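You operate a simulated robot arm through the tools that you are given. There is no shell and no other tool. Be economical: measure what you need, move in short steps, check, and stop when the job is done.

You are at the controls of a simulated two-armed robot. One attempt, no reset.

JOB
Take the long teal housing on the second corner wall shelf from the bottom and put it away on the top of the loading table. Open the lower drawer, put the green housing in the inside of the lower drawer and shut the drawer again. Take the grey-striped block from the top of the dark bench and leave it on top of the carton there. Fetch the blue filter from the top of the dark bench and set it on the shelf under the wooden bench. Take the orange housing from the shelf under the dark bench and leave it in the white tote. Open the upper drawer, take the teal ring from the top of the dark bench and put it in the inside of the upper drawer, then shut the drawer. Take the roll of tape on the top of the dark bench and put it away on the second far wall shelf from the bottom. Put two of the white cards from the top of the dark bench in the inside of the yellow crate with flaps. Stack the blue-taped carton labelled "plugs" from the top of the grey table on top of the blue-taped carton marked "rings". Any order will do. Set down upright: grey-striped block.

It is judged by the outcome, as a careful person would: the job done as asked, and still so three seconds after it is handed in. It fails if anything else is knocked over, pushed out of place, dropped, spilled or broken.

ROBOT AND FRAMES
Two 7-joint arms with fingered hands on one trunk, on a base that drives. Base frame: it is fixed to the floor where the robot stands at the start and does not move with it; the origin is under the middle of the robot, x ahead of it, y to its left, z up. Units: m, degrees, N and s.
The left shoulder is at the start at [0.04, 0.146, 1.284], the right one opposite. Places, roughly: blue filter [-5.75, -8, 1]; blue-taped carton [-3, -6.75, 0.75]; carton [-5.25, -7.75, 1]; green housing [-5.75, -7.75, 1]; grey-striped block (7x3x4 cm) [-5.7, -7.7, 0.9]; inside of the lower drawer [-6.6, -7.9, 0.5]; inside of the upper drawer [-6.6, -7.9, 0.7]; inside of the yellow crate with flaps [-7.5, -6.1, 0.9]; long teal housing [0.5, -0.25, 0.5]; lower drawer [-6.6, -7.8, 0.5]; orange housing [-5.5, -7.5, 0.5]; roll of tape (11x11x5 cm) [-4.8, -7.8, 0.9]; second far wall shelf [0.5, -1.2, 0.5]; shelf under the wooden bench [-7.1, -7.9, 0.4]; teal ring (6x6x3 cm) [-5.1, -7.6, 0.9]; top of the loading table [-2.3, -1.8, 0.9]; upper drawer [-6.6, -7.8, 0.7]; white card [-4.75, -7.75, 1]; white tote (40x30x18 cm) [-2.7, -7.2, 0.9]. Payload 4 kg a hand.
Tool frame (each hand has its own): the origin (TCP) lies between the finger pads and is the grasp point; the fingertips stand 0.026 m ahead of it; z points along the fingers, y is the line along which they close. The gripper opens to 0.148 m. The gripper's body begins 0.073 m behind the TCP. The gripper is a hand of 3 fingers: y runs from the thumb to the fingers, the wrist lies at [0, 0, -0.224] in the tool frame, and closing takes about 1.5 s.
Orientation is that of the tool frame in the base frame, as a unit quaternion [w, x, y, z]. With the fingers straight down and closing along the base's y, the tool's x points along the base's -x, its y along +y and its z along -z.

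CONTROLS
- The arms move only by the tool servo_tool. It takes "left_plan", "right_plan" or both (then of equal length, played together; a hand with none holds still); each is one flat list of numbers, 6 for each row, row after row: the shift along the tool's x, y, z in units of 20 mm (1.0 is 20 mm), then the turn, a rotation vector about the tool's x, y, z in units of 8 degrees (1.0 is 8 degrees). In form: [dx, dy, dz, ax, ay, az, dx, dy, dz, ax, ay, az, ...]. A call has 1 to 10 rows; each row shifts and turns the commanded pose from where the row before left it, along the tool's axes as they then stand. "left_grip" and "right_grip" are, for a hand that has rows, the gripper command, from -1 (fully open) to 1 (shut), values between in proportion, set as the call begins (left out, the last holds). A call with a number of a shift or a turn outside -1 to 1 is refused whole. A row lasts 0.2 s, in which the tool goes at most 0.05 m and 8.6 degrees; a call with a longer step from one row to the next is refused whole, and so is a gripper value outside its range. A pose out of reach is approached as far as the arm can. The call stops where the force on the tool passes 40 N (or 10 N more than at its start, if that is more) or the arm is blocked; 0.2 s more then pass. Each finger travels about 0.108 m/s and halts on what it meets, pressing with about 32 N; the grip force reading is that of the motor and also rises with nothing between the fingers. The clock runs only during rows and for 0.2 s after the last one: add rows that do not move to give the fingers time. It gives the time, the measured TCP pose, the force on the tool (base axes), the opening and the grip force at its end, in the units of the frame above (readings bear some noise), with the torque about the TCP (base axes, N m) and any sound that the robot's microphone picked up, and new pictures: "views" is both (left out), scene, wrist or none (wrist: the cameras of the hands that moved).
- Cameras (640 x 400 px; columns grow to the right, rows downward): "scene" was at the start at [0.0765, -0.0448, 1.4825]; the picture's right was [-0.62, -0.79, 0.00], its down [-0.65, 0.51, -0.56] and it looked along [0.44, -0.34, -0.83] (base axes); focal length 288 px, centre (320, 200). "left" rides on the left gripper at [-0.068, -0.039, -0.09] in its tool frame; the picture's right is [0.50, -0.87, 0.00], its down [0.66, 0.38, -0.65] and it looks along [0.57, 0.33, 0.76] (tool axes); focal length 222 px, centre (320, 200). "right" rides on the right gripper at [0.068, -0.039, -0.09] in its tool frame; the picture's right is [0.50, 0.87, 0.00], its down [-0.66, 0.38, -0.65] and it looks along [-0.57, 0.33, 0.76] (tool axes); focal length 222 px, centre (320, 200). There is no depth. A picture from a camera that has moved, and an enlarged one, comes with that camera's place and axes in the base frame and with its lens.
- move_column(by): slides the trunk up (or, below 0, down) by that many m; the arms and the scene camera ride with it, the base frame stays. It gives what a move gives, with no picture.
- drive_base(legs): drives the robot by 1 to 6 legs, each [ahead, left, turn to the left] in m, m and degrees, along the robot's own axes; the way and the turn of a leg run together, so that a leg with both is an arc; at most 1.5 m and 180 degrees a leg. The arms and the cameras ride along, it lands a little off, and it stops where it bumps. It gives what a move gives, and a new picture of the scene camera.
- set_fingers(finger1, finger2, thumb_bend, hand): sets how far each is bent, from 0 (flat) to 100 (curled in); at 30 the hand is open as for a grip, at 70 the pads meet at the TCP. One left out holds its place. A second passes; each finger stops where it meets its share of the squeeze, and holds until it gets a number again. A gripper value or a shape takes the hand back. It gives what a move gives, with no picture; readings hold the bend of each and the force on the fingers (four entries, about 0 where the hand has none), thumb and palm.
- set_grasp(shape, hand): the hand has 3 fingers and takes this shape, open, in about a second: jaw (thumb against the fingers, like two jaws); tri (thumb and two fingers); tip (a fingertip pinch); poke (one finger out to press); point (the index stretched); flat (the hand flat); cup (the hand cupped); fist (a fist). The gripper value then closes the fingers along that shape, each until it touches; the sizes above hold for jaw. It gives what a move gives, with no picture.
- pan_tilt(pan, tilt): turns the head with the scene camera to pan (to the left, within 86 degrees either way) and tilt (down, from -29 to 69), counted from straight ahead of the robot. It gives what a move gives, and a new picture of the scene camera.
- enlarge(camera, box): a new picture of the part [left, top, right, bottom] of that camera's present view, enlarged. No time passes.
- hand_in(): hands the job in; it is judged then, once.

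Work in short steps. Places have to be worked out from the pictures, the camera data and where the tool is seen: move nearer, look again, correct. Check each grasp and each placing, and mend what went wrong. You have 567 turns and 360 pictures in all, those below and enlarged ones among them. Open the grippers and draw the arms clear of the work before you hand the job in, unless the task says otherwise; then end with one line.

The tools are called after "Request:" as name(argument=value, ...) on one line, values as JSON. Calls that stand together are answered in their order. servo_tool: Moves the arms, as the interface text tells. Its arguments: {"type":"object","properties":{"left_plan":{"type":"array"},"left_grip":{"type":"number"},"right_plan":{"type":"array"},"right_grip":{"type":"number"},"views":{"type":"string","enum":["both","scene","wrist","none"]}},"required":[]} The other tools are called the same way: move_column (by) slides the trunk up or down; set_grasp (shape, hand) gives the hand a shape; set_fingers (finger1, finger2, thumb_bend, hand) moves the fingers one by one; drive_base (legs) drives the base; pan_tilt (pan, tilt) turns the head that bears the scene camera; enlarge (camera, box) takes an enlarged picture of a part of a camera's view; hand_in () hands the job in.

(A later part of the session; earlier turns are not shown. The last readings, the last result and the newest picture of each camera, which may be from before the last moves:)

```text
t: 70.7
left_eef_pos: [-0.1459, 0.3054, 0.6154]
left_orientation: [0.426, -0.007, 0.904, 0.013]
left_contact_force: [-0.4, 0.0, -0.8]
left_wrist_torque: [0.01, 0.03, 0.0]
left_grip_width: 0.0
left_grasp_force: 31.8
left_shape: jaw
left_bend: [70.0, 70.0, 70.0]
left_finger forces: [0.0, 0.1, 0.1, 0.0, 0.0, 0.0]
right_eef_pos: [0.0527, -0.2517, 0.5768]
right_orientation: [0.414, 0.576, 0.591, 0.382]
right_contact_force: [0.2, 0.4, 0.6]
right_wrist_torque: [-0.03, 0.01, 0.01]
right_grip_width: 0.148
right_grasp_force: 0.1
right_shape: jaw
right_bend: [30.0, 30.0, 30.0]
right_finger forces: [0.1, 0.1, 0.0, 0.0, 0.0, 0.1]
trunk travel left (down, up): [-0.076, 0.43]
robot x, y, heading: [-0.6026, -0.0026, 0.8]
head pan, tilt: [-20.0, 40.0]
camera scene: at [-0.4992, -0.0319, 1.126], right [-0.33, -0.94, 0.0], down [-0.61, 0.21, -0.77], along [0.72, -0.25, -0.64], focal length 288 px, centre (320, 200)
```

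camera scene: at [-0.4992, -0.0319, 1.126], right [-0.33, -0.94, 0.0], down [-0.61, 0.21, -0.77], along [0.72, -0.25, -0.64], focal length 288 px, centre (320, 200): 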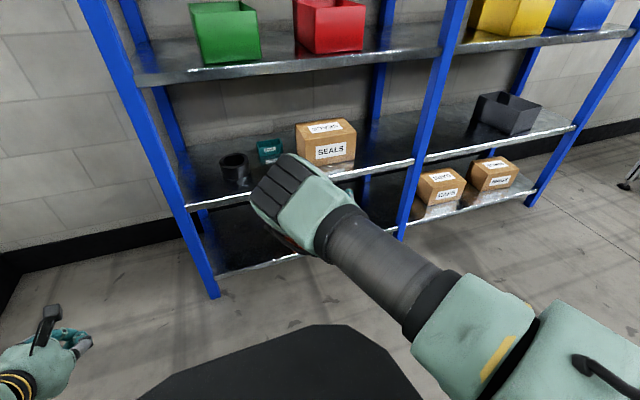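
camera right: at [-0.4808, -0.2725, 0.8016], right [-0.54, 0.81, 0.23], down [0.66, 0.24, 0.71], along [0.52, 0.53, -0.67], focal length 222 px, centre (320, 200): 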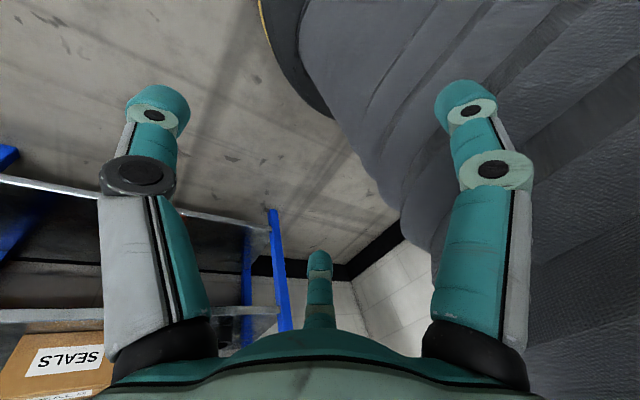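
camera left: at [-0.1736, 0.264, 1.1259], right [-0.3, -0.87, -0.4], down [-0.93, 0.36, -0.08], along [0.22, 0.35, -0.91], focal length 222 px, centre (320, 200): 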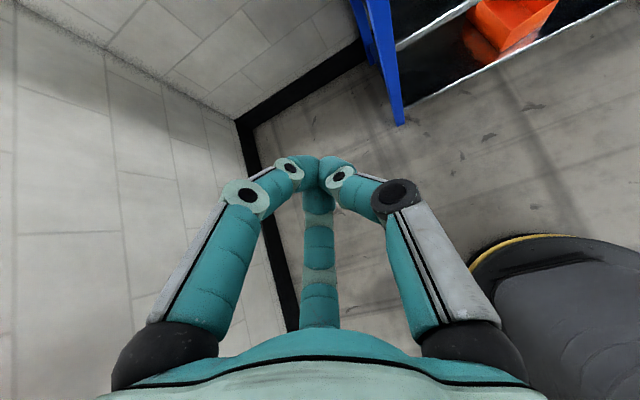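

I extend the arm further to see whether the elbow flattens.

Request:
servo_tool(right_plan=[0.43, 0.59, 0.92, 0, 0, 0, 0.43, 0.59, 0.92, 0, 0, 0, 0.43, 0.59, 0.92, 0, 0, 0, 0.43, 0.59, 0.92, 0, 0, 0, 0.43, 0.59, 0.92, 0, 0, 0, 0.43, 0.59, 0.92, 0, 0, 0, 0.43, 0.59, 0.92, 0, 0, 0], views="scene")

```text
t: 72.3
left_eef_pos: [-0.1466, 0.3044, 0.6159]
left_orientation: [0.427, -0.007, 0.904, 0.013]
left_contact_force: [-0.4, -0.4, 0.7]
left_wrist_torque: [-0.02, -0.01, -0.01]
left_grip_width: 0.0
left_grasp_force: 32.2
left_shape: jaw
left_bend: [70.0, 70.0, 70.0]
left_finger forces: [0.0, 0.1, 0.1, 0.0, 0.0, 0.0]
right_eef_pos: [0.1147, -0.2479, 0.6012]
right_orientation: [0.41, 0.576, 0.593, 0.384]
right_contact_force: [0.9, 0.1, -0.4]
right_wrist_torque: [-0.01, 0.01, -0.04]
right_grip_width: 0.148
right_grasp_force: 0.1
right_shape: jaw
right_bend: [30.0, 30.0, 30.0]
right_finger forces: [0.0, 0.1, 0.1, 0.0, 0.0, 0.0]
right hand out of reach, approached as far as the arm can: row 1, 2, 3, 4, 5, 6, 7
trunk travel left (down, up): [-0.076, 0.43]
robot x, y, heading: [-0.5983, -0.0043, 0.8]
head pan, tilt: [-20.0, 40.0]
camera scene: at [-0.4992, -0.032, 1.126], right [-0.33, -0.94, 0.0], down [-0.61, 0.21, -0.77], along [0.72, -0.25, -0.64], focal length 288 px, centre (320, 200)
```

scene: 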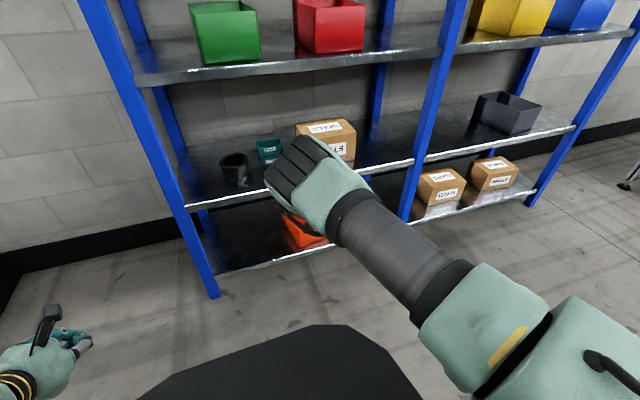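

Out of reach in this posture. I tip the hand 30° downward to see if reach improves.

Request:
servo_tool(right_plan=[0, 0, 0, 0.75, 0, 0, 0, 0, 0, 0.75, 0, 0, 0, 0, 0, 0.75, 0, 0, 0, 0, 0, 0.75, 0, 0, 0, 0, 0, 0.75, 0, 0, 0, 0.4, 0.8, 0, 0, 0, 0, 0.4, 0.8, 0, 0, 0, 0, 0.4, 0.8, 0, 0, 0], views="scene")

```text
t: 74.1
left_eef_pos: [-0.1456, 0.3051, 0.6159]
left_orientation: [0.428, -0.007, 0.904, 0.014]
left_contact_force: [0.2, -0.1, 0.1]
left_wrist_torque: [0.0, -0.01, 0.02]
left_grip_width: 0.0001
left_grasp_force: 31.8
left_shape: jaw
left_bend: [70.0, 70.0, 70.0]
left_finger forces: [0.1, 0.0, 0.1, 0.0, 0.0, 0.0]
right_eef_pos: [0.1635, -0.2515, 0.5771]
right_orientation: [0.25, 0.665, 0.67, 0.217]
right_contact_force: [0.4, -0.2, -0.4]
right_wrist_torque: [0.01, 0.0, -0.03]
right_grip_width: 0.1478
right_grasp_force: 0.0
right_shape: jaw
right_bend: [30.0, 30.0, 30.0]
right_finger forces: [0.0, 0.0, 0.1, 0.1, 0.0, 0.0]
trunk travel left (down, up): [-0.076, 0.43]
robot x, y, heading: [-0.5997, -0.0057, 0.7]
head pan, tilt: [-20.0, 40.0]
camera scene: at [-0.4988, -0.0322, 1.1259], right [-0.33, -0.94, 0.0], down [-0.61, 0.21, -0.77], along [0.72, -0.25, -0.64], focal length 288 px, centre (320, 200)
```

scene: 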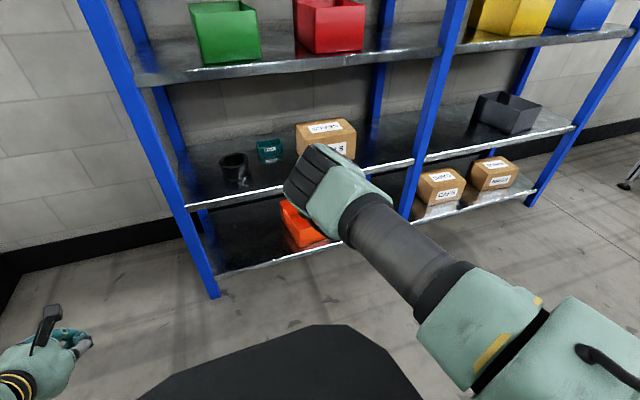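

Much better with a steeper hand. I extend further to find the straight-arm limit.

Request:
servo_tool(right_plan=[0, 0.78, 0.62, 0, 0, 0, 0, 0.78, 0.62, 0, 0, 0, 0, 0.78, 0.62, 0, 0, 0, 0, 0.78, 0.62, 0, 0, 0], views="scene")

```text
t: 75.1
left_eef_pos: [-0.1474, 0.3056, 0.6163]
left_orientation: [0.427, -0.007, 0.904, 0.014]
left_contact_force: [0.0, 0.3, 0.4]
left_wrist_torque: [0.0, 0.04, 0.01]
left_grip_width: 0.0
left_grasp_force: 31.9
left_shape: jaw
left_bend: [70.0, 70.0, 70.0]
left_finger forces: [0.0, 0.0, 0.1, 0.0, 0.0, 0.0]
right_eef_pos: [0.2052, -0.2506, 0.5722]
right_orientation: [0.249, 0.665, 0.67, 0.217]
right_contact_force: [-0.4, 0.1, -0.3]
right_wrist_torque: [-0.03, 0.0, 0.01]
right_grip_width: 0.1478
right_grasp_force: 0.1
right_shape: jaw
right_bend: [30.0, 30.0, 30.0]
right_finger forces: [0.0, 0.0, 0.0, 0.1, 0.0, 0.0]
right hand out of reach, approached as far as the arm can: row 3, 4
trunk travel left (down, up): [-0.076, 0.43]
robot x, y, heading: [-0.5999, -0.0017, 0.7]
head pan, tilt: [-20.0, 40.0]
camera scene: at [-0.4992, -0.0321, 1.126], right [-0.33, -0.94, 0.0], down [-0.61, 0.21, -0.77], along [0.72, -0.25, -0.64], focal length 288 px, centre (320, 200)
```

scene: 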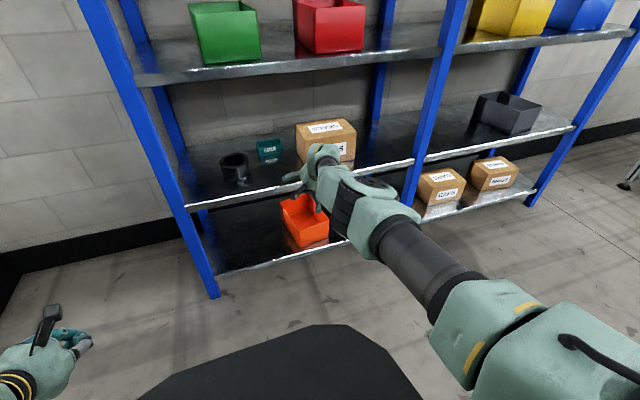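

The arm is nearly straight now. I zoom to measure the shelf 3 lip and shelf 2 edge heights precisely.

Request:
enlarge(camera="scene", box=[130, 20, 450, 220])

```text
2.00 times, centred on (290, 120) of scene
camera zoom: at [-0.4992, -0.0321, 1.126], right [-0.33, -0.94, 0.0], down [-0.61, 0.21, -0.77], along [0.72, -0.25, -0.64], focal length 575 px, centre (380, 360)
```

zoom: 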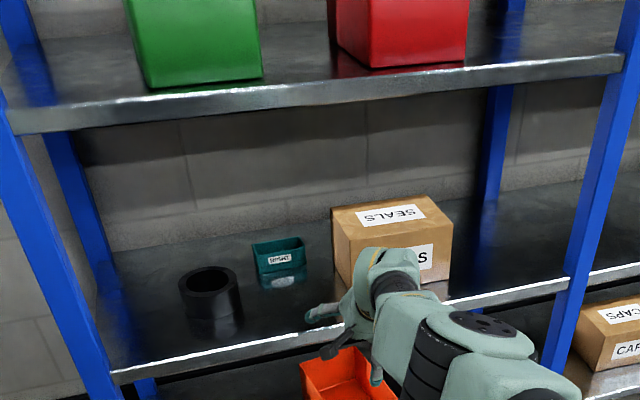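

Refined: shelf 2 top ≈0.51 m, its front edge x≈0.30, lip of shelf 3 ≈0.89; housing centre ≈(0.553, −0.185), about 10×5.6×3.5 cm. I make the right hand vertical with its closing line along x.

Request:
servo_tool(right_plan=[0, -0.9, -0.72, 0.8, 0, 0, 0, -0.97, -0.61, 0.8, 0, 0, 0, -1, -0.5, 0.8, 0, 0, 0, -1, -0.37, 0.8, 0, 0, 0, -1, -0.26, 0.8, 0, 0, 0, -1, -0.13, 0.8, 0, 0], views="both")

```text
t: 76.5
left_eef_pos: [-0.1463, 0.3051, 0.6158]
left_orientation: [0.427, -0.007, 0.904, 0.014]
left_contact_force: [-0.8, 0.0, 0.3]
left_wrist_torque: [-0.01, -0.02, 0.0]
left_grip_width: 0.0
left_grasp_force: 32.3
left_shape: jaw
left_bend: [70.0, 70.0, 70.0]
left_finger forces: [0.1, 0.1, 0.0, 0.0, 0.1, 0.1]
right_eef_pos: [0.0754, -0.2475, 0.5735]
right_orientation: [0.016, 0.71, 0.704, -0.016]
right_contact_force: [-0.5, 0.3, -0.2]
right_wrist_torque: [0.0, -0.01, 0.01]
right_grip_width: 0.148
right_grasp_force: 0.0
right_shape: jaw
right_bend: [30.0, 30.0, 30.0]
right_finger forces: [0.0, 0.0, 0.0, 0.0, 0.0, 0.1]
trunk travel left (down, up): [-0.076, 0.43]
robot x, y, heading: [-0.6008, -0.0014, 0.4]
head pan, tilt: [-20.0, 40.0]
camera scene: at [-0.4992, -0.0323, 1.1259], right [-0.33, -0.94, 0.0], down [-0.61, 0.21, -0.77], along [0.72, -0.25, -0.64], focal length 288 px, centre (320, 200)
camera right: at [0.036, -0.1766, 0.6608], right [0.87, 0.49, -0.02], down [0.37, -0.63, 0.68], along [0.32, -0.6, -0.73], focal length 222 px, centre (320, 200)
```

scene: 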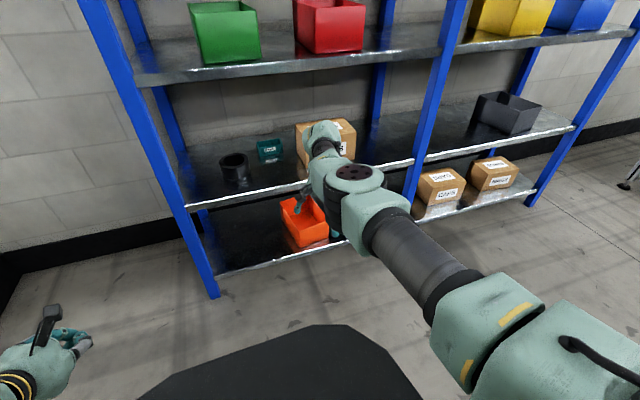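
right: 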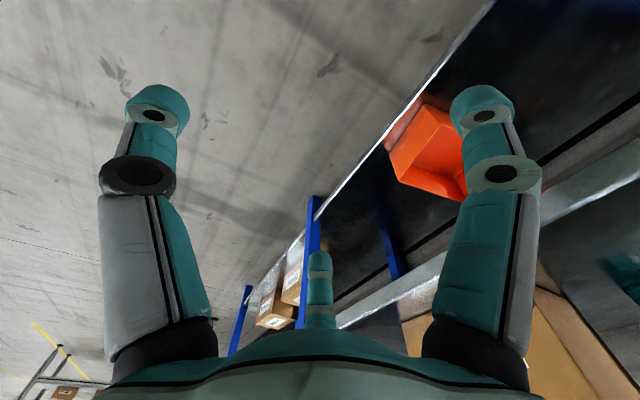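

The hand is vertical with thumb toward the robot. I partly close it, raise it 9 cm, retract the left hand, then lower the trunk so the forearm can pass level under the shelf lip.

Request:
servo_tool(left_plan=[0.635, 0, -0.773, 0, 0, 0, 0.635, 0, -0.773, 0, 0, 0, 0.635, 0, -0.773, 0, 0, 0, 0.635, 0, -0.773, 0, 0, 0, 0.635, 0, -0.773, 0, 0, 0, 0.635, 0, -0.773, 0, 0, 0], right_plan=[0, 0, -0.9, 0, 0, 0, 0, 0, -0.9, 0, 0, 0, 0, 0, -0.9, 0, 0, 0, 0, 0, -0.9, 0, 0, 0, 0, 0, -0.9, 0, 0, 0, 0, 0, 0, 0, 0, 0], right_grip=-0.5, views="none")

Request:
move_column(by=-0.073)

Request:
pan_tilt(pan=0, tilt=35)

```text
t: 77.9
left_eef_pos: [-0.1975, 0.3314, 0.6104]
left_orientation: [0.427, -0.008, 0.904, 0.013]
left_contact_force: [0.8, -0.1, 0.2]
left_wrist_torque: [-0.03, -0.04, 0.02]
left_grip_width: 0.0
left_grasp_force: 32.1
left_shape: jaw
left_bend: [70.0, 70.0, 70.0]
left_finger forces: [0.0, 0.0, 0.0, 0.0, 0.1, 0.0]
left hand out of reach, approached as far as the arm can: row 2, 3, 4, 5, 6
right_eef_pos: [0.076, -0.2437, 0.667]
right_orientation: [0.017, 0.71, 0.704, -0.015]
right_contact_force: [-0.6, -0.4, -0.6]
right_wrist_torque: [0.03, -0.05, 0.0]
right_grip_width: 0.1114
right_grasp_force: 0.2
right_shape: jaw
right_bend: [26.0, 26.0, 55.0]
right_finger forces: [0.0, 0.0, 0.0, 0.0, 0.0, 0.0]
trunk travel left (down, up): [-0.076, 0.43]
robot x, y, heading: [-0.5995, -0.0009, 0.3]
head pan, tilt: [-20.0, 40.0]
```

```text
t: 79.0
left_eef_pos: [-0.1969, 0.3327, 0.5398]
left_orientation: [0.427, -0.008, 0.904, 0.014]
left_contact_force: [0.1, -0.2, 0.4]
left_wrist_torque: [-0.03, 0.0, 0.0]
left_grip_width: 0.0002
left_grasp_force: 31.5
left_shape: jaw
left_bend: [70.0, 70.0, 70.0]
left_finger forces: [0.1, 0.0, 0.0, 0.0, 0.0, 0.0]
right_eef_pos: [0.076, -0.2436, 0.5935]
right_orientation: [0.018, 0.71, 0.704, -0.015]
right_contact_force: [0.5, 0.1, 0.5]
right_wrist_torque: [-0.01, 0.0, 0.01]
right_grip_width: 0.1115
right_grasp_force: 0.1
right_shape: jaw
right_bend: [26.0, 26.0, 55.0]
right_finger forces: [0.0, 0.1, 0.1, 0.0, 0.0, 0.0]
trunk travel left (down, up): [-0.003, 0.503]
robot x, y, heading: [-0.5985, -0.004, 0.9]
head pan, tilt: [-20.0, 40.0]
```

```text
t: 79.8
left_eef_pos: [-0.1963, 0.3322, 0.5396]
left_orientation: [0.427, -0.008, 0.904, 0.014]
left_contact_force: [-0.1, -0.2, 0.2]
left_wrist_torque: [0.0, -0.01, 0.0]
left_grip_width: 0.0001
left_grasp_force: 32.1
left_shape: jaw
left_bend: [70.0, 70.0, 70.0]
left_finger forces: [0.0, 0.0, 0.0, 0.0, 0.0, 0.0]
right_eef_pos: [0.0766, -0.2429, 0.5925]
right_orientation: [0.018, 0.711, 0.703, -0.015]
right_contact_force: [-0.2, 0.3, -0.8]
right_wrist_torque: [-0.02, -0.02, -0.01]
right_grip_width: 0.1114
right_grasp_force: 0.0
right_shape: jaw
right_bend: [26.0, 26.0, 55.0]
right_finger forces: [0.0, 0.1, 0.1, 0.0, 0.0, 0.1]
trunk travel left (down, up): [-0.003, 0.503]
robot x, y, heading: [-0.598, -0.0051, 0.6]
head pan, tilt: [0.0, 35.0]
camera scene: at [-0.4914, -0.0029, 1.0621], right [0.01, -1.0, 0.0], down [-0.57, -0.01, -0.82], along [0.82, 0.01, -0.57], focal length 288 px, centre (320, 200)
```

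scene: 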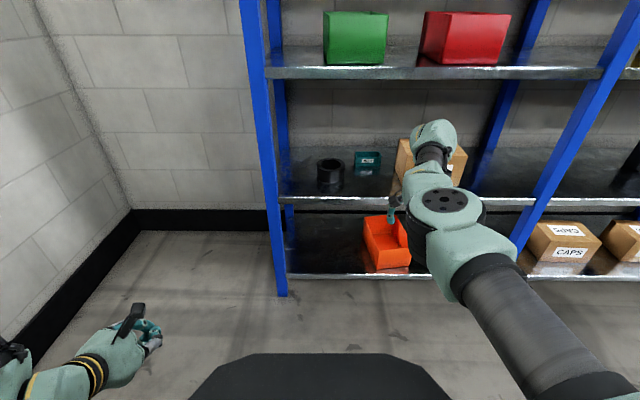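

I drive in diagonally then straight, stopping short to check alignment.

Request:
drive_base(legs=[[0.18, 0.058, 0], [0.16, 0, 0]])

Request:
enlarge(camera="right", box=[0, 0, 640, 400])

```text
t: 82.4
left_eef_pos: [0.1417, 0.3925, 0.5388]
left_orientation: [0.426, -0.006, 0.905, 0.014]
left_contact_force: [0.1, -0.3, -0.5]
left_wrist_torque: [-0.01, 0.03, -0.01]
left_grip_width: 0.0002
left_grasp_force: 31.9
left_shape: jaw
left_bend: [70.0, 70.0, 70.0]
left_finger forces: [0.1, 0.0, 0.0, 0.0, 0.0, 0.0]
right_eef_pos: [0.4136, -0.1846, 0.593]
right_orientation: [0.017, 0.712, 0.702, -0.016]
right_contact_force: [0.2, 0.3, 0.5]
right_wrist_torque: [0.01, 0.03, 0.0]
right_grip_width: 0.1113
right_grasp_force: 0.0
right_shape: jaw
right_bend: [26.0, 26.0, 55.0]
right_finger forces: [0.0, 0.1, 0.1, 0.0, 0.1, 0.0]
trunk travel left (down, up): [-0.003, 0.503]
robot x, y, heading: [-0.2657, 0.0561, 0.4]
head pan, tilt: [0.0, 35.0]
camera scene: at [-0.1533, 0.058, 1.062], right [0.01, -1.0, 0.0], down [-0.57, -0.01, -0.82], along [0.82, 0.01, -0.57], focal length 288 px, centre (320, 200)
```

scene: 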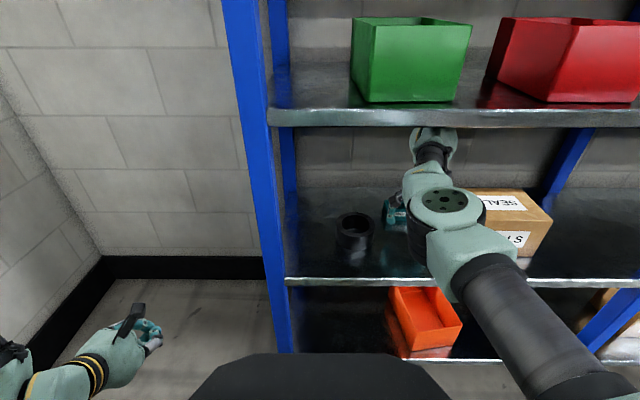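

```text
1.00 times, centred on (320, 200) of right (not enlarged: the box is as wide or as high as the picture)
camera zoom: at [0.3734, -0.1122, 0.6793], right [0.87, 0.49, -0.02], down [0.37, -0.63, 0.68], along [0.32, -0.6, -0.73], focal length 222 px, centre (320, 200)
```

zoom: 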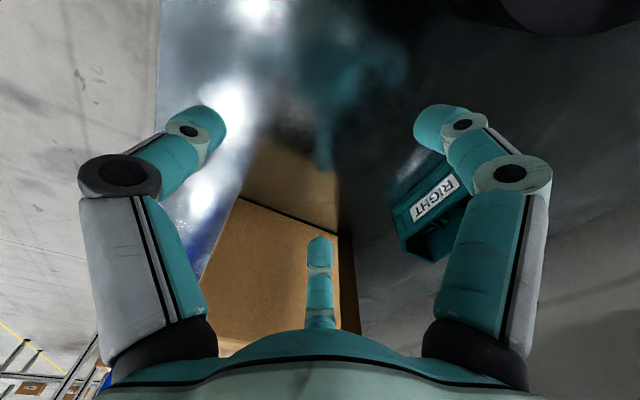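

The label centre computes to (0.53, −0.18), matching. I advance 15 cm more.

Request:
drive_base(legs=[[0.146, 0, 0]])

Request:
enlarge(camera="right", box=[0, 0, 640, 400])

```text
t: 83.7
left_eef_pos: [0.2911, 0.3922, 0.5392]
left_orientation: [0.427, -0.005, 0.904, 0.012]
left_contact_force: [0.7, 0.0, 0.0]
left_wrist_torque: [-0.01, 0.0, -0.01]
left_grip_width: 0.0
left_grasp_force: 32.3
left_shape: jaw
left_bend: [70.0, 70.0, 70.0]
left_finger forces: [0.0, 0.1, 0.0, 0.1, 0.0, 0.1]
right_eef_pos: [0.5592, -0.1842, 0.593]
right_orientation: [0.017, 0.712, 0.701, -0.016]
right_contact_force: [-0.5, -0.6, -0.7]
right_wrist_torque: [0.03, 0.02, 0.0]
right_grip_width: 0.1114
right_grasp_force: 0.1
right_shape: jaw
right_bend: [26.0, 26.0, 55.0]
right_finger forces: [0.0, 0.0, 0.1, 0.0, 0.1, 0.0]
trunk travel left (down, up): [-0.003, 0.503]
robot x, y, heading: [-0.1134, 0.06, 0.2]
head pan, tilt: [0.0, 35.0]
camera scene: at [-0.0057, 0.0587, 1.062], right [0.01, -1.0, 0.0], down [-0.57, 0.0, -0.82], along [0.82, 0.0, -0.57], focal length 288 px, centre (320, 200)
```

scene: 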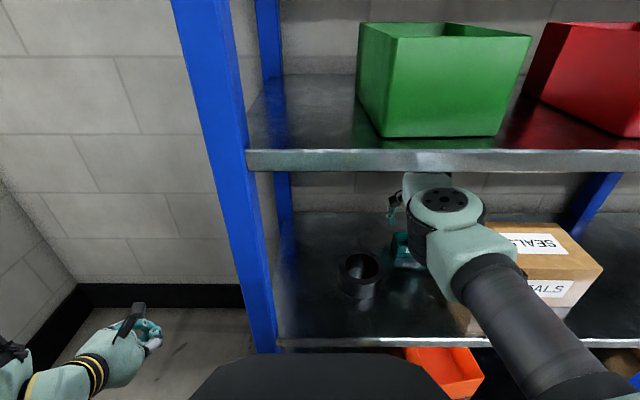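

```text
1.00 times, centred on (320, 200) of right (not enlarged: the box is as wide or as high as the picture)
camera zoom: at [0.5205, -0.1132, 0.6792], right [0.87, 0.49, -0.02], down [0.37, -0.63, 0.68], along [0.32, -0.6, -0.73], focal length 222 px, centre (320, 200)
```

zoom: 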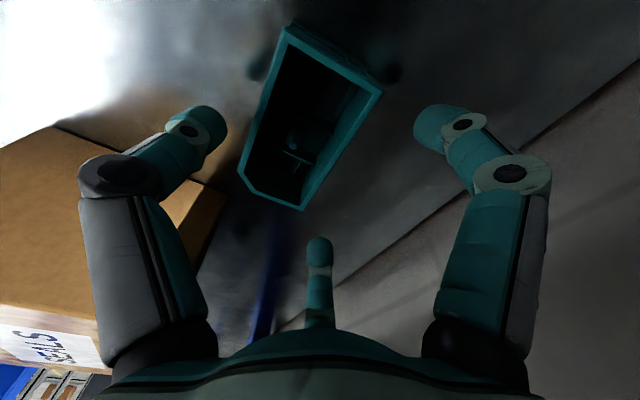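

The housing spans x 0.514–0.569, y −0.133…−0.237 and sits between thumb and fingers. I shift 6 mm back and lower about 5 cm.

Request:
servo_tool(right_plan=[0, -0.3, 0.8, 0, 0, 0, 0, 0, 0.8, 0, 0, 0, 0, 0, 0.8, 0, 0, 0], views="wrist")

```text
t: 84.5
left_eef_pos: [0.2897, 0.3922, 0.5405]
left_orientation: [0.428, -0.005, 0.903, 0.012]
left_contact_force: [0.4, 0.7, -0.3]
left_wrist_torque: [-0.02, 0.01, 0.0]
left_grip_width: 0.0
left_grasp_force: 31.8
left_shape: jaw
left_bend: [70.0, 70.0, 70.0]
left_finger forces: [0.1, 0.1, 0.0, 0.0, 0.0, 0.0]
right_eef_pos: [0.5537, -0.1849, 0.5477]
right_orientation: [0.018, 0.713, 0.701, -0.014]
right_contact_force: [-0.9, -1.5, 8.5]
right_wrist_torque: [0.5, -0.26, 0.02]
right_grip_width: 0.1106
right_grasp_force: 0.1
right_shape: jaw
right_bend: [24.0, 26.0, 55.0]
right_finger forces: [9.1, 0.1, 0.0, 0.0, 0.1, 0.0]
trunk travel left (down, up): [-0.003, 0.503]
robot x, y, heading: [-0.113, 0.0606, 0.3]
head pan, tilt: [0.0, 35.0]
camera right: at [0.5135, -0.1136, 0.6343], right [0.87, 0.49, -0.02], down [0.36, -0.63, 0.69], along [0.32, -0.61, -0.73], focal length 222 px, centre (320, 200)
```

right: 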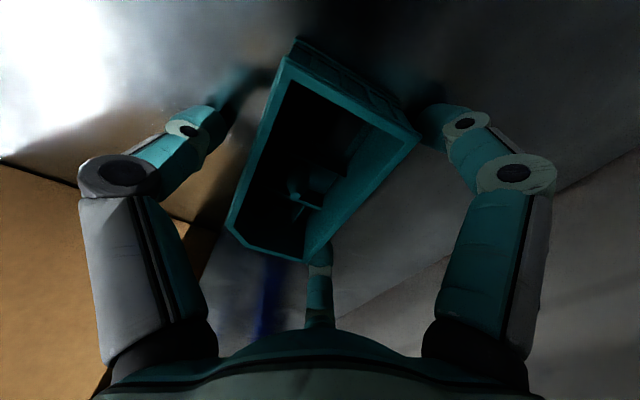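

One fingertip touches the shelf surface. I lift 3 mm and close.

Request:
servo_tool(right_plan=[0, 0, -0.2, 0, 0, 0, 0, 0, 0, 0, 0, 0, 0, 0, 0, 0, 0, 0, 0, 0, 0, 0, 0, 0, 0, 0, 0, 0, 0, 0, 0, 0, 0, 0, 0, 0, 0, 0, 0, 0, 0, 0], right_grip=1, views="wrist")

```text
t: 86.1
left_eef_pos: [0.2901, 0.391, 0.5397]
left_orientation: [0.427, -0.005, 0.904, 0.013]
left_contact_force: [0.0, -0.4, 0.1]
left_wrist_torque: [0.05, 0.03, 0.01]
left_grip_width: 0.0002
left_grasp_force: 32.1
left_shape: jaw
left_bend: [70.0, 70.0, 70.0]
left_finger forces: [0.0, 0.0, 0.0, 0.1, 0.0, 0.0]
right_eef_pos: [0.552, -0.1859, 0.5496]
right_orientation: [0.017, 0.712, 0.702, -0.015]
right_contact_force: [0.1, -0.4, 0.2]
right_wrist_torque: [0.05, 0.05, 0.01]
right_grip_width: 0.048
right_grasp_force: 32.1
right_shape: jaw
right_bend: [81.0, 79.0, 70.0]
right_finger forces: [18.0, 23.9, 0.1, 0.1, 40.0, 0.1]
trunk travel left (down, up): [-0.003, 0.503]
robot x, y, heading: [-0.1164, 0.0571, 0.2]
head pan, tilt: [0.0, 35.0]
camera right: at [0.5133, -0.1142, 0.6358], right [0.87, 0.49, -0.02], down [0.37, -0.63, 0.68], along [0.32, -0.6, -0.73], focal length 222 px, centre (320, 200)
```

right: 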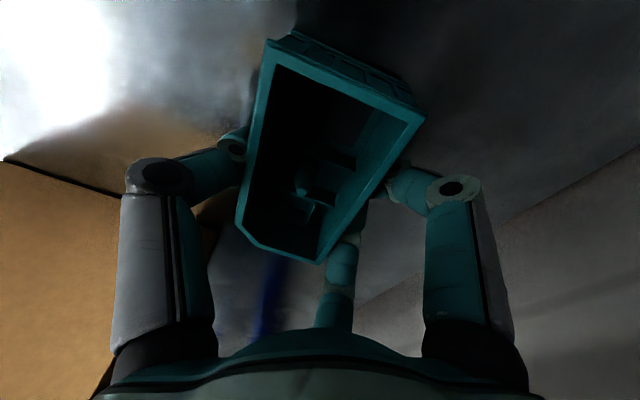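

Solid grip (48 mm). I lift it 3 cm and check.

Request:
servo_tool(right_plan=[0, 0, -0.75, 0, 0, 0, 0, 0, -0.75, 0, 0, 0], views="wrist")

```text
t: 86.7
left_eef_pos: [0.2908, 0.3909, 0.5399]
left_orientation: [0.427, -0.004, 0.904, 0.012]
left_contact_force: [0.1, -0.1, -0.1]
left_wrist_torque: [0.02, -0.02, 0.01]
left_grip_width: 0.0
left_grasp_force: 31.7
left_shape: jaw
left_bend: [70.0, 70.0, 70.0]
left_finger forces: [0.0, 0.1, 0.1, 0.0, 0.0, 0.0]
right_eef_pos: [0.5518, -0.1838, 0.5806]
right_orientation: [0.017, 0.712, 0.701, -0.015]
right_contact_force: [-1.5, -1.1, -1.8]
right_wrist_torque: [0.0, -0.02, -0.01]
right_grip_width: 0.0476
right_grasp_force: 32.1
right_shape: jaw
right_bend: [81.0, 79.0, 70.0]
right_finger forces: [17.8, 24.2, 0.1, 0.0, 40.2, 0.1]
trunk travel left (down, up): [-0.003, 0.503]
robot x, y, heading: [-0.1173, 0.06, 0.2]
head pan, tilt: [0.0, 35.0]
camera right: at [0.514, -0.113, 0.6661], right [0.87, 0.49, -0.02], down [0.37, -0.63, 0.68], along [0.32, -0.6, -0.73], focal length 222 px, centre (320, 200)
```

right: 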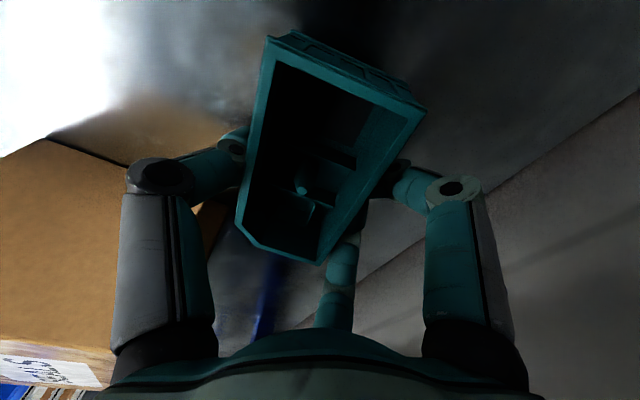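

Lifted. I drive straight back out of the shelf and raise the trunk.

Request:
drive_base(legs=[[-0.55, 0, 0]])

Request:
move_column(by=0.4)

Request:
pan_tilt(pan=-85, tilt=10)

```text
t: 89.9
left_eef_pos: [-0.2654, 0.3903, 0.539]
left_orientation: [0.427, -0.01, 0.904, 0.015]
left_contact_force: [0.0, 0.8, -0.3]
left_wrist_torque: [0.0, 0.02, 0.01]
left_grip_width: 0.0
left_grasp_force: 31.9
left_shape: jaw
left_bend: [70.0, 70.0, 70.0]
left_finger forces: [0.0, 0.0, 0.0, 0.0, 0.0, 0.0]
right_eef_pos: [0.0032, -0.183, 0.58]
right_orientation: [0.018, 0.709, 0.705, -0.015]
right_contact_force: [0.3, 0.6, -2.2]
right_wrist_torque: [-0.03, 0.0, -0.02]
right_grip_width: 0.0474
right_grasp_force: 31.5
right_shape: jaw
right_bend: [81.0, 79.0, 70.0]
right_finger forces: [17.8, 24.3, 0.0, 0.1, 40.1, 0.0]
trunk travel left (down, up): [-0.003, 0.503]
robot x, y, heading: [-0.664, 0.0538, 0.8]
head pan, tilt: [0.0, 35.0]
camera scene: at [-0.5585, 0.0539, 1.0622], right [0.02, -1.0, 0.0], down [-0.57, -0.01, -0.82], along [0.82, 0.01, -0.57], focal length 288 px, centre (320, 200)
```

scene: 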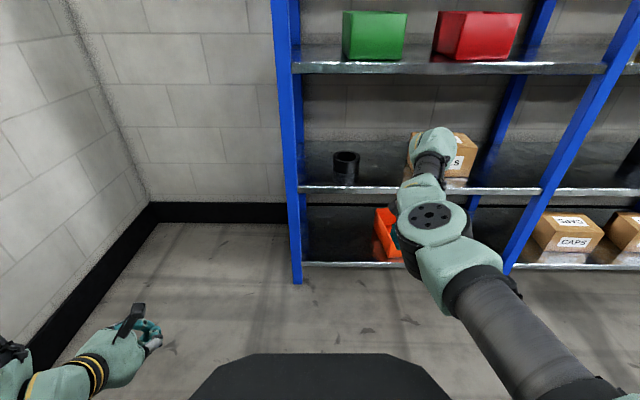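

```text
t: 93.7
left_eef_pos: [-0.2644, 0.3907, 0.9387]
left_orientation: [0.427, -0.009, 0.904, 0.015]
left_contact_force: [-0.5, -0.4, -0.1]
left_wrist_torque: [-0.02, 0.02, 0.02]
left_grip_width: 0.0
left_grasp_force: 31.8
left_shape: jaw
left_bend: [70.0, 70.0, 70.0]
left_finger forces: [0.1, 0.0, 0.1, 0.0, 0.0, 0.0]
right_eef_pos: [0.0045, -0.1837, 0.9787]
right_orientation: [0.018, 0.709, 0.705, -0.015]
right_contact_force: [-0.4, -0.5, -1.2]
right_wrist_torque: [-0.03, 0.01, 0.0]
right_grip_width: 0.0476
right_grasp_force: 32.2
right_shape: jaw
right_bend: [81.0, 79.0, 70.0]
right_finger forces: [17.9, 23.8, 0.0, 0.0, 40.3, 0.1]
trunk travel left (down, up): [-0.403, 0.103]
robot x, y, heading: [-0.6653, 0.0527, 0.9]
head pan, tilt: [0.0, 35.0]
```

```text
t: 95.3
left_eef_pos: [-0.265, 0.3905, 0.9379]
left_orientation: [0.427, -0.009, 0.904, 0.015]
left_contact_force: [-0.2, 0.8, 0.3]
left_wrist_torque: [0.01, 0.0, 0.02]
left_grip_width: 0.0001
left_grasp_force: 32.0
left_shape: jaw
left_bend: [70.0, 70.0, 70.0]
left_finger forces: [0.0, 0.0, 0.0, 0.1, 0.1, 0.0]
right_eef_pos: [0.0036, -0.1837, 0.9785]
right_orientation: [0.017, 0.709, 0.705, -0.014]
right_contact_force: [0.2, 0.0, -1.5]
right_wrist_torque: [-0.05, 0.01, 0.0]
right_grip_width: 0.0476
right_grasp_force: 31.4
right_shape: jaw
right_bend: [81.0, 79.0, 70.0]
right_finger forces: [17.9, 23.8, 0.1, 0.1, 40.2, 0.0]
trunk travel left (down, up): [-0.403, 0.103]
robot x, y, heading: [-0.6697, 0.0507, 1.0]
head pan, tilt: [-85.0, 10.0]
camera scene: at [-0.6363, -0.0399, 1.5012], right [-0.99, -0.1, 0.0], down [-0.02, 0.17, -0.98], along [0.1, -0.98, -0.17], focal length 288 px, centre (320, 200)
```

scene: 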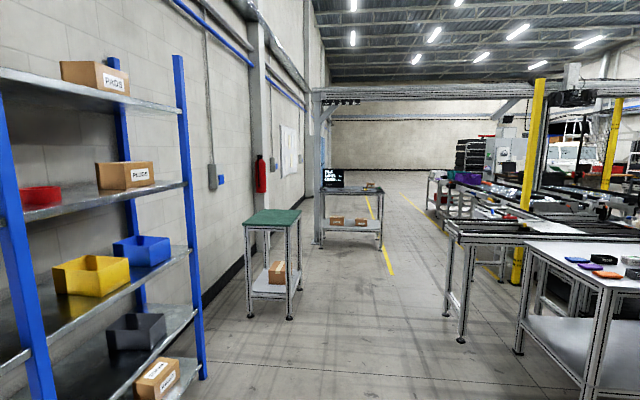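

The loading table is to the right-rear. I turn to the right towards it.

Request:
drive_base(legs=[[0, 0, -90]])

Request:
pan_tilt(pan=-40, tilt=15)

```text
t: 99.5
left_eef_pos: [-0.3199, -0.3409, 0.9389]
left_orientation: [0.317, 0.624, 0.654, -0.288]
left_contact_force: [-0.1, -0.7, 0.8]
left_wrist_torque: [-0.02, 0.03, -0.02]
left_grip_width: 0.0
left_grasp_force: 32.4
left_shape: jaw
left_bend: [70.0, 70.0, 70.0]
left_finger forces: [0.1, 0.0, 0.0, 0.1, 0.0, 0.0]
right_eef_pos: [-0.8867, -0.6238, 0.9781]
right_orientation: [0.002, 1.0, 0.01, -0.023]
right_contact_force: [-0.2, 0.5, -1.3]
right_wrist_torque: [-0.01, -0.01, -0.04]
right_grip_width: 0.0469
right_grasp_force: 32.3
right_shape: jaw
right_bend: [81.0, 79.0, 70.0]
right_finger forces: [18.6, 24.5, 0.0, 0.1, 40.4, 0.0]
trunk travel left (down, up): [-0.403, 0.103]
robot x, y, heading: [-0.6681, 0.0552, -87.7]
head pan, tilt: [-85.0, 10.0]
camera scene: at [-0.7578, 0.0199, 1.5012], right [-0.13, 0.99, 0.0], down [0.17, 0.02, -0.98], along [-0.98, -0.12, -0.17], focal length 288 px, centre (320, 200)
```

scene: 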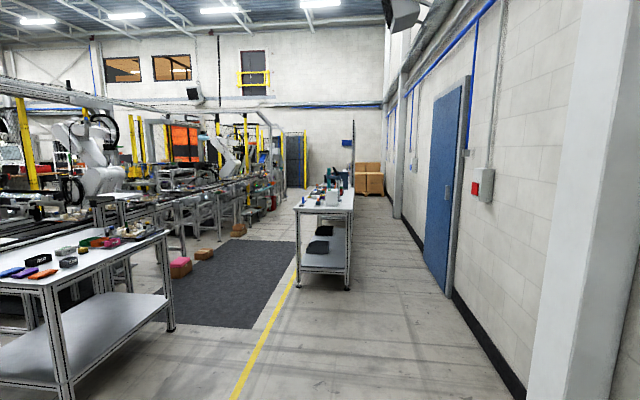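

```text
t: 100.6
left_eef_pos: [-0.3209, -0.34, 0.9385]
left_orientation: [0.316, 0.625, 0.654, -0.288]
left_contact_force: [-0.2, 0.0, -0.5]
left_wrist_torque: [0.03, -0.03, -0.01]
left_grip_width: 0.0
left_grasp_force: 32.0
left_shape: jaw
left_bend: [70.0, 70.0, 70.0]
left_finger forces: [0.0, 0.0, 0.1, 0.0, 0.0, 0.0]
right_eef_pos: [-0.8884, -0.6247, 0.9792]
right_orientation: [0.003, 1.0, 0.009, -0.023]
right_contact_force: [0.3, 0.3, -1.2]
right_wrist_torque: [-0.02, 0.01, 0.03]
right_grip_width: 0.0465
right_grasp_force: 32.4
right_shape: jaw
right_bend: [81.0, 79.0, 70.0]
right_finger forces: [18.6, 24.5, 0.0, 0.0, 40.3, 0.1]
trunk travel left (down, up): [-0.403, 0.103]
robot x, y, heading: [-0.6662, 0.0518, -87.6]
head pan, tilt: [-40.0, 15.0]
camera scene: at [-0.7229, -0.0422, 1.4931], right [-0.79, 0.61, 0.0], down [0.16, 0.2, -0.97], along [-0.59, -0.76, -0.26], focal length 288 px, centre (320, 200)
```

scene: 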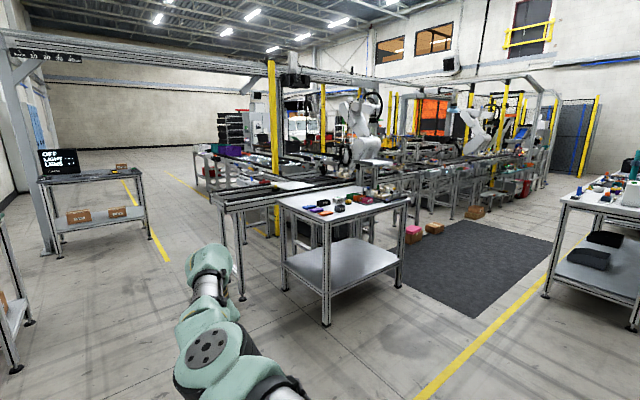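

I raise the trunk and drive diagonally to the loading table, still facing −y.

Request:
move_column(by=0.1)

Request:
drive_base(legs=[[0.35, -0.7, -2.3], [0.2, -0.5, 0]])

Request:
pan_tilt(pan=-15, tilt=45)

```text
t: 101.9
left_eef_pos: [-0.3201, -0.3411, 1.0393]
left_orientation: [0.316, 0.625, 0.654, -0.287]
left_contact_force: [-0.4, 0.2, -0.3]
left_wrist_torque: [0.02, -0.01, 0.0]
left_grip_width: 0.0002
left_grasp_force: 31.6
left_shape: jaw
left_bend: [70.0, 70.0, 70.0]
left_finger forces: [0.1, 0.0, 0.1, 0.0, 0.1, 0.0]
right_eef_pos: [-0.8872, -0.623, 1.0783]
right_orientation: [0.003, 1.0, 0.009, -0.023]
right_contact_force: [-0.5, -0.6, -2.0]
right_wrist_torque: [0.03, 0.0, -0.02]
right_grip_width: 0.0466
right_grasp_force: 32.2
right_shape: jaw
right_bend: [81.0, 79.0, 70.0]
right_finger forces: [18.5, 24.6, 0.0, 0.0, 40.3, 0.0]
trunk travel left (down, up): [-0.503, 0.003]
robot x, y, heading: [-0.6676, 0.0495, -87.8]
head pan, tilt: [-40.0, 15.0]
```

```text
t: 108.8
left_eef_pos: [-1.522, -0.9084, 1.0368]
left_orientation: [0.311, 0.635, 0.644, -0.293]
left_contact_force: [-0.1, 0.4, 0.1]
left_wrist_torque: [0.01, 0.04, -0.02]
left_grip_width: 0.0001
left_grasp_force: 31.8
left_shape: jaw
left_bend: [70.0, 70.0, 70.0]
left_finger forces: [0.1, 0.1, 0.0, 0.1, 0.0, 0.1]
right_eef_pos: [-2.0977, -1.1731, 1.0792]
right_orientation: [0.002, 1.0, -0.005, -0.023]
right_contact_force: [0.3, -0.4, -1.2]
right_wrist_torque: [0.0, 0.06, 0.02]
right_grip_width: 0.0467
right_grasp_force: 31.3
right_shape: jaw
right_bend: [81.0, 79.0, 70.0]
right_finger forces: [18.5, 24.6, 0.0, 0.0, 40.3, 0.1]
trunk travel left (down, up): [-0.503, 0.003]
robot x, y, heading: [-1.8605, -0.5059, -89.4]
head pan, tilt: [-40.0, 15.0]
camera scene: at [-1.915, -0.5971, 1.593], right [-0.77, 0.64, 0.0], down [0.16, 0.2, -0.97], along [-0.61, -0.75, -0.26], focal length 288 px, centre (320, 200)
```

scene: 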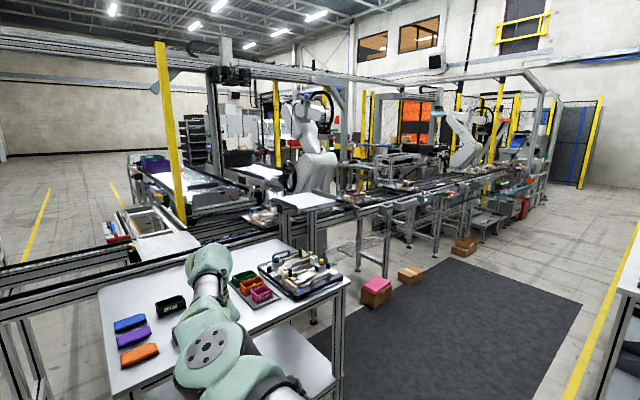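

```text
t: 109.8
left_eef_pos: [-1.5228, -0.9091, 1.0382]
left_orientation: [0.311, 0.635, 0.643, -0.293]
left_contact_force: [-0.4, 0.1, -0.1]
left_wrist_torque: [0.0, -0.02, -0.05]
left_grip_width: 0.0
left_grasp_force: 32.1
left_shape: jaw
left_bend: [70.0, 70.0, 70.0]
left_finger forces: [0.0, 0.0, 0.0, 0.1, 0.0, 0.0]
right_eef_pos: [-2.0988, -1.1743, 1.0781]
right_orientation: [0.002, 1.0, -0.005, -0.022]
right_contact_force: [-0.5, 0.0, -0.6]
right_wrist_torque: [-0.03, 0.07, -0.03]
right_grip_width: 0.0465
right_grasp_force: 32.1
right_shape: jaw
right_bend: [81.0, 79.0, 70.0]
right_finger forces: [18.5, 24.6, 0.1, 0.0, 40.3, 0.1]
trunk travel left (down, up): [-0.503, 0.003]
robot x, y, heading: [-1.8549, -0.507, -89.5]
head pan, tilt: [-15.0, 45.0]
camera scene: at [-1.878, -0.6045, 1.5461], right [-0.97, 0.25, 0.0], down [0.18, 0.68, -0.71], along [-0.18, -0.68, -0.71], focal length 288 px, centre (320, 200)
```

scene: 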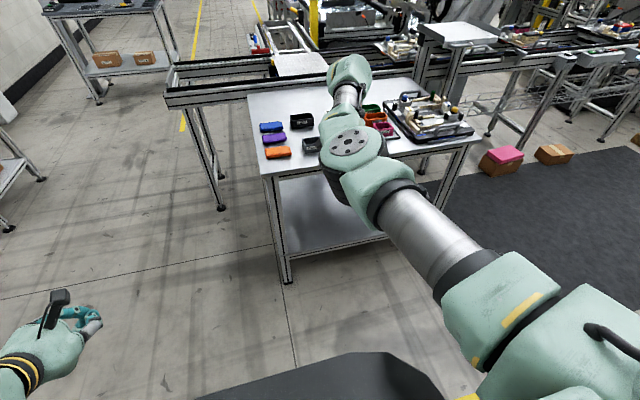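

I advance so the hand hovers over the table's free area and look with the wrist camera.

Request:
drive_base(legs=[[0.27, -0.12, -0.5]])

Request:
enlarge(camera="right", box=[0, 0, 640, 400])

```text
t: 111.8
left_eef_pos: [-1.6495, -1.1808, 1.0387]
left_orientation: [0.309, 0.64, 0.638, -0.297]
left_contact_force: [0.1, 0.2, 0.1]
left_wrist_torque: [-0.03, 0.0, 0.0]
left_grip_width: 0.0
left_grasp_force: 32.2
left_shape: jaw
left_bend: [70.0, 70.0, 70.0]
left_finger forces: [0.0, 0.1, 0.1, 0.0, 0.0, 0.0]
right_eef_pos: [-2.2275, -1.4355, 1.0799]
right_orientation: [0.002, 1.0, -0.014, -0.023]
right_contact_force: [-0.1, -0.7, -0.5]
right_wrist_torque: [-0.02, 0.01, 0.0]
right_grip_width: 0.0465
right_grasp_force: 32.1
right_shape: jaw
right_bend: [81.0, 79.0, 70.0]
right_finger forces: [18.6, 24.7, 0.1, 0.0, 40.3, 0.0]
trunk travel left (down, up): [-0.503, 0.003]
robot x, y, heading: [-1.9788, -0.7713, -90.6]
head pan, tilt: [-15.0, 45.0]
camera scene: at [-1.9969, -0.8689, 1.5462], right [-0.96, 0.27, 0.0], down [0.19, 0.68, -0.71], along [-0.19, -0.68, -0.71], focal length 288 px, centre (320, 200)
```

scene: 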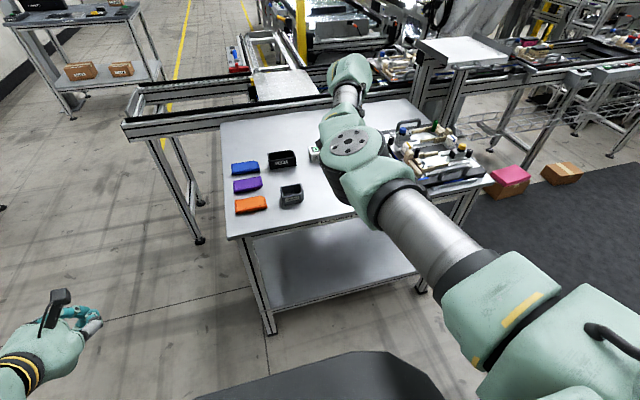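

```text
1.00 times, centred on (320, 200) of right (not enlarged: the box is as wide or as high as the picture)
camera zoom: at [-2.1564, -1.3981, 1.1658], right [0.47, -0.88, -0.02], down [-0.63, -0.36, 0.69], along [-0.61, -0.31, -0.73], focal length 222 px, centre (320, 200)
```

zoom: 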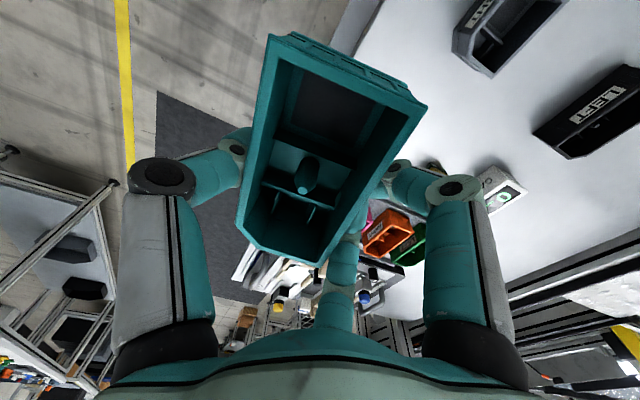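

The spot near (−2.24, −1.49) is free. I drive 5 cm forward and lower the trunk in steps.

Request:
drive_base(legs=[[0.055, 0, 0]])

Request:
move_column(by=-0.115)

Request:
enlarge(camera="right", box=[0, 0, 640, 400])

```text
t: 112.7
left_eef_pos: [-1.6501, -1.2281, 1.0419]
left_orientation: [0.311, 0.639, 0.637, -0.298]
left_contact_force: [-0.1, 0.0, 0.5]
left_wrist_torque: [0.0, -0.02, -0.02]
left_grip_width: 0.0001
left_grasp_force: 31.4
left_shape: jaw
left_bend: [70.0, 70.0, 70.0]
left_finger forces: [0.0, 0.0, 0.0, 0.0, 0.1, 0.0]
right_eef_pos: [-2.2295, -1.4828, 1.0838]
right_orientation: [0.006, 1.0, -0.014, -0.023]
right_contact_force: [-0.7, 0.2, -1.1]
right_wrist_torque: [-0.09, 0.04, 0.01]
right_grip_width: 0.0469
right_grasp_force: 32.2
right_shape: jaw
right_bend: [81.0, 79.0, 70.0]
right_finger forces: [18.6, 24.6, 0.1, 0.0, 40.4, 0.0]
trunk travel left (down, up): [-0.503, 0.003]
robot x, y, heading: [-1.9761, -0.8253, -90.5]
head pan, tilt: [-15.0, 45.0]
camera scene: at [-1.9987, -0.9137, 1.5468], right [-0.96, 0.27, 0.0], down [0.19, 0.68, -0.71], along [-0.19, -0.69, -0.7], focal length 288 px, centre (320, 200)
```

scene: 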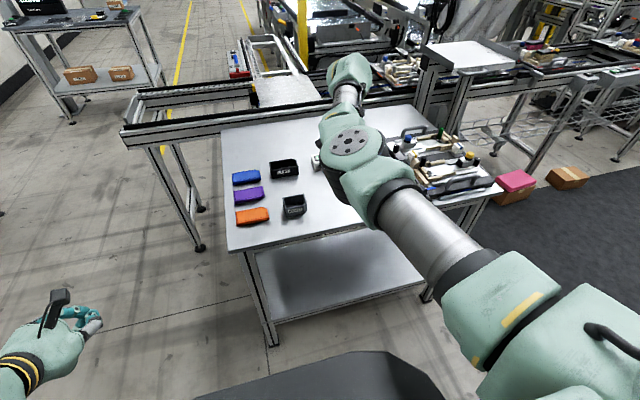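

```text
t: 114.2
left_eef_pos: [-1.6496, -1.2355, 0.9229]
left_orientation: [0.309, 0.64, 0.639, -0.295]
left_contact_force: [-0.1, 0.5, 1.0]
left_wrist_torque: [-0.01, -0.02, -0.02]
left_grip_width: 0.0
left_grasp_force: 32.0
left_shape: jaw
left_bend: [70.0, 70.0, 70.0]
left_finger forces: [0.0, 0.0, 0.0, 0.1, 0.0, 0.0]
right_eef_pos: [-2.2282, -1.49, 0.9633]
right_orientation: [0.001, 1.0, -0.014, -0.023]
right_contact_force: [-0.2, 0.0, -1.8]
right_wrist_torque: [0.01, 0.0, 0.04]
right_grip_width: 0.0469
right_grasp_force: 32.1
right_shape: jaw
right_bend: [81.0, 79.0, 70.0]
right_finger forces: [18.6, 24.6, 0.1, 0.0, 40.3, 0.0]
trunk travel left (down, up): [-0.388, 0.118]
robot x, y, heading: [-1.9763, -0.8261, -90.4]
head pan, tilt: [-15.0, 45.0]
```

```text
1.00 times, centred on (320, 200) of right (not enlarged: the box is as wide or as high as the picture)
camera zoom: at [-2.1574, -1.4541, 1.0495], right [0.47, -0.88, -0.02], down [-0.64, -0.36, 0.68], along [-0.61, -0.31, -0.73], focal length 222 px, centre (320, 200)
```

zoom: 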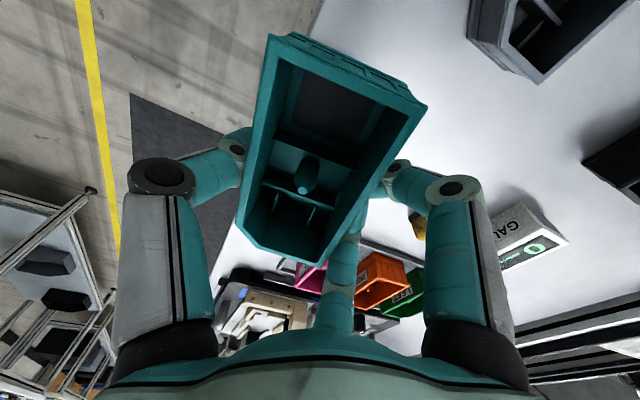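

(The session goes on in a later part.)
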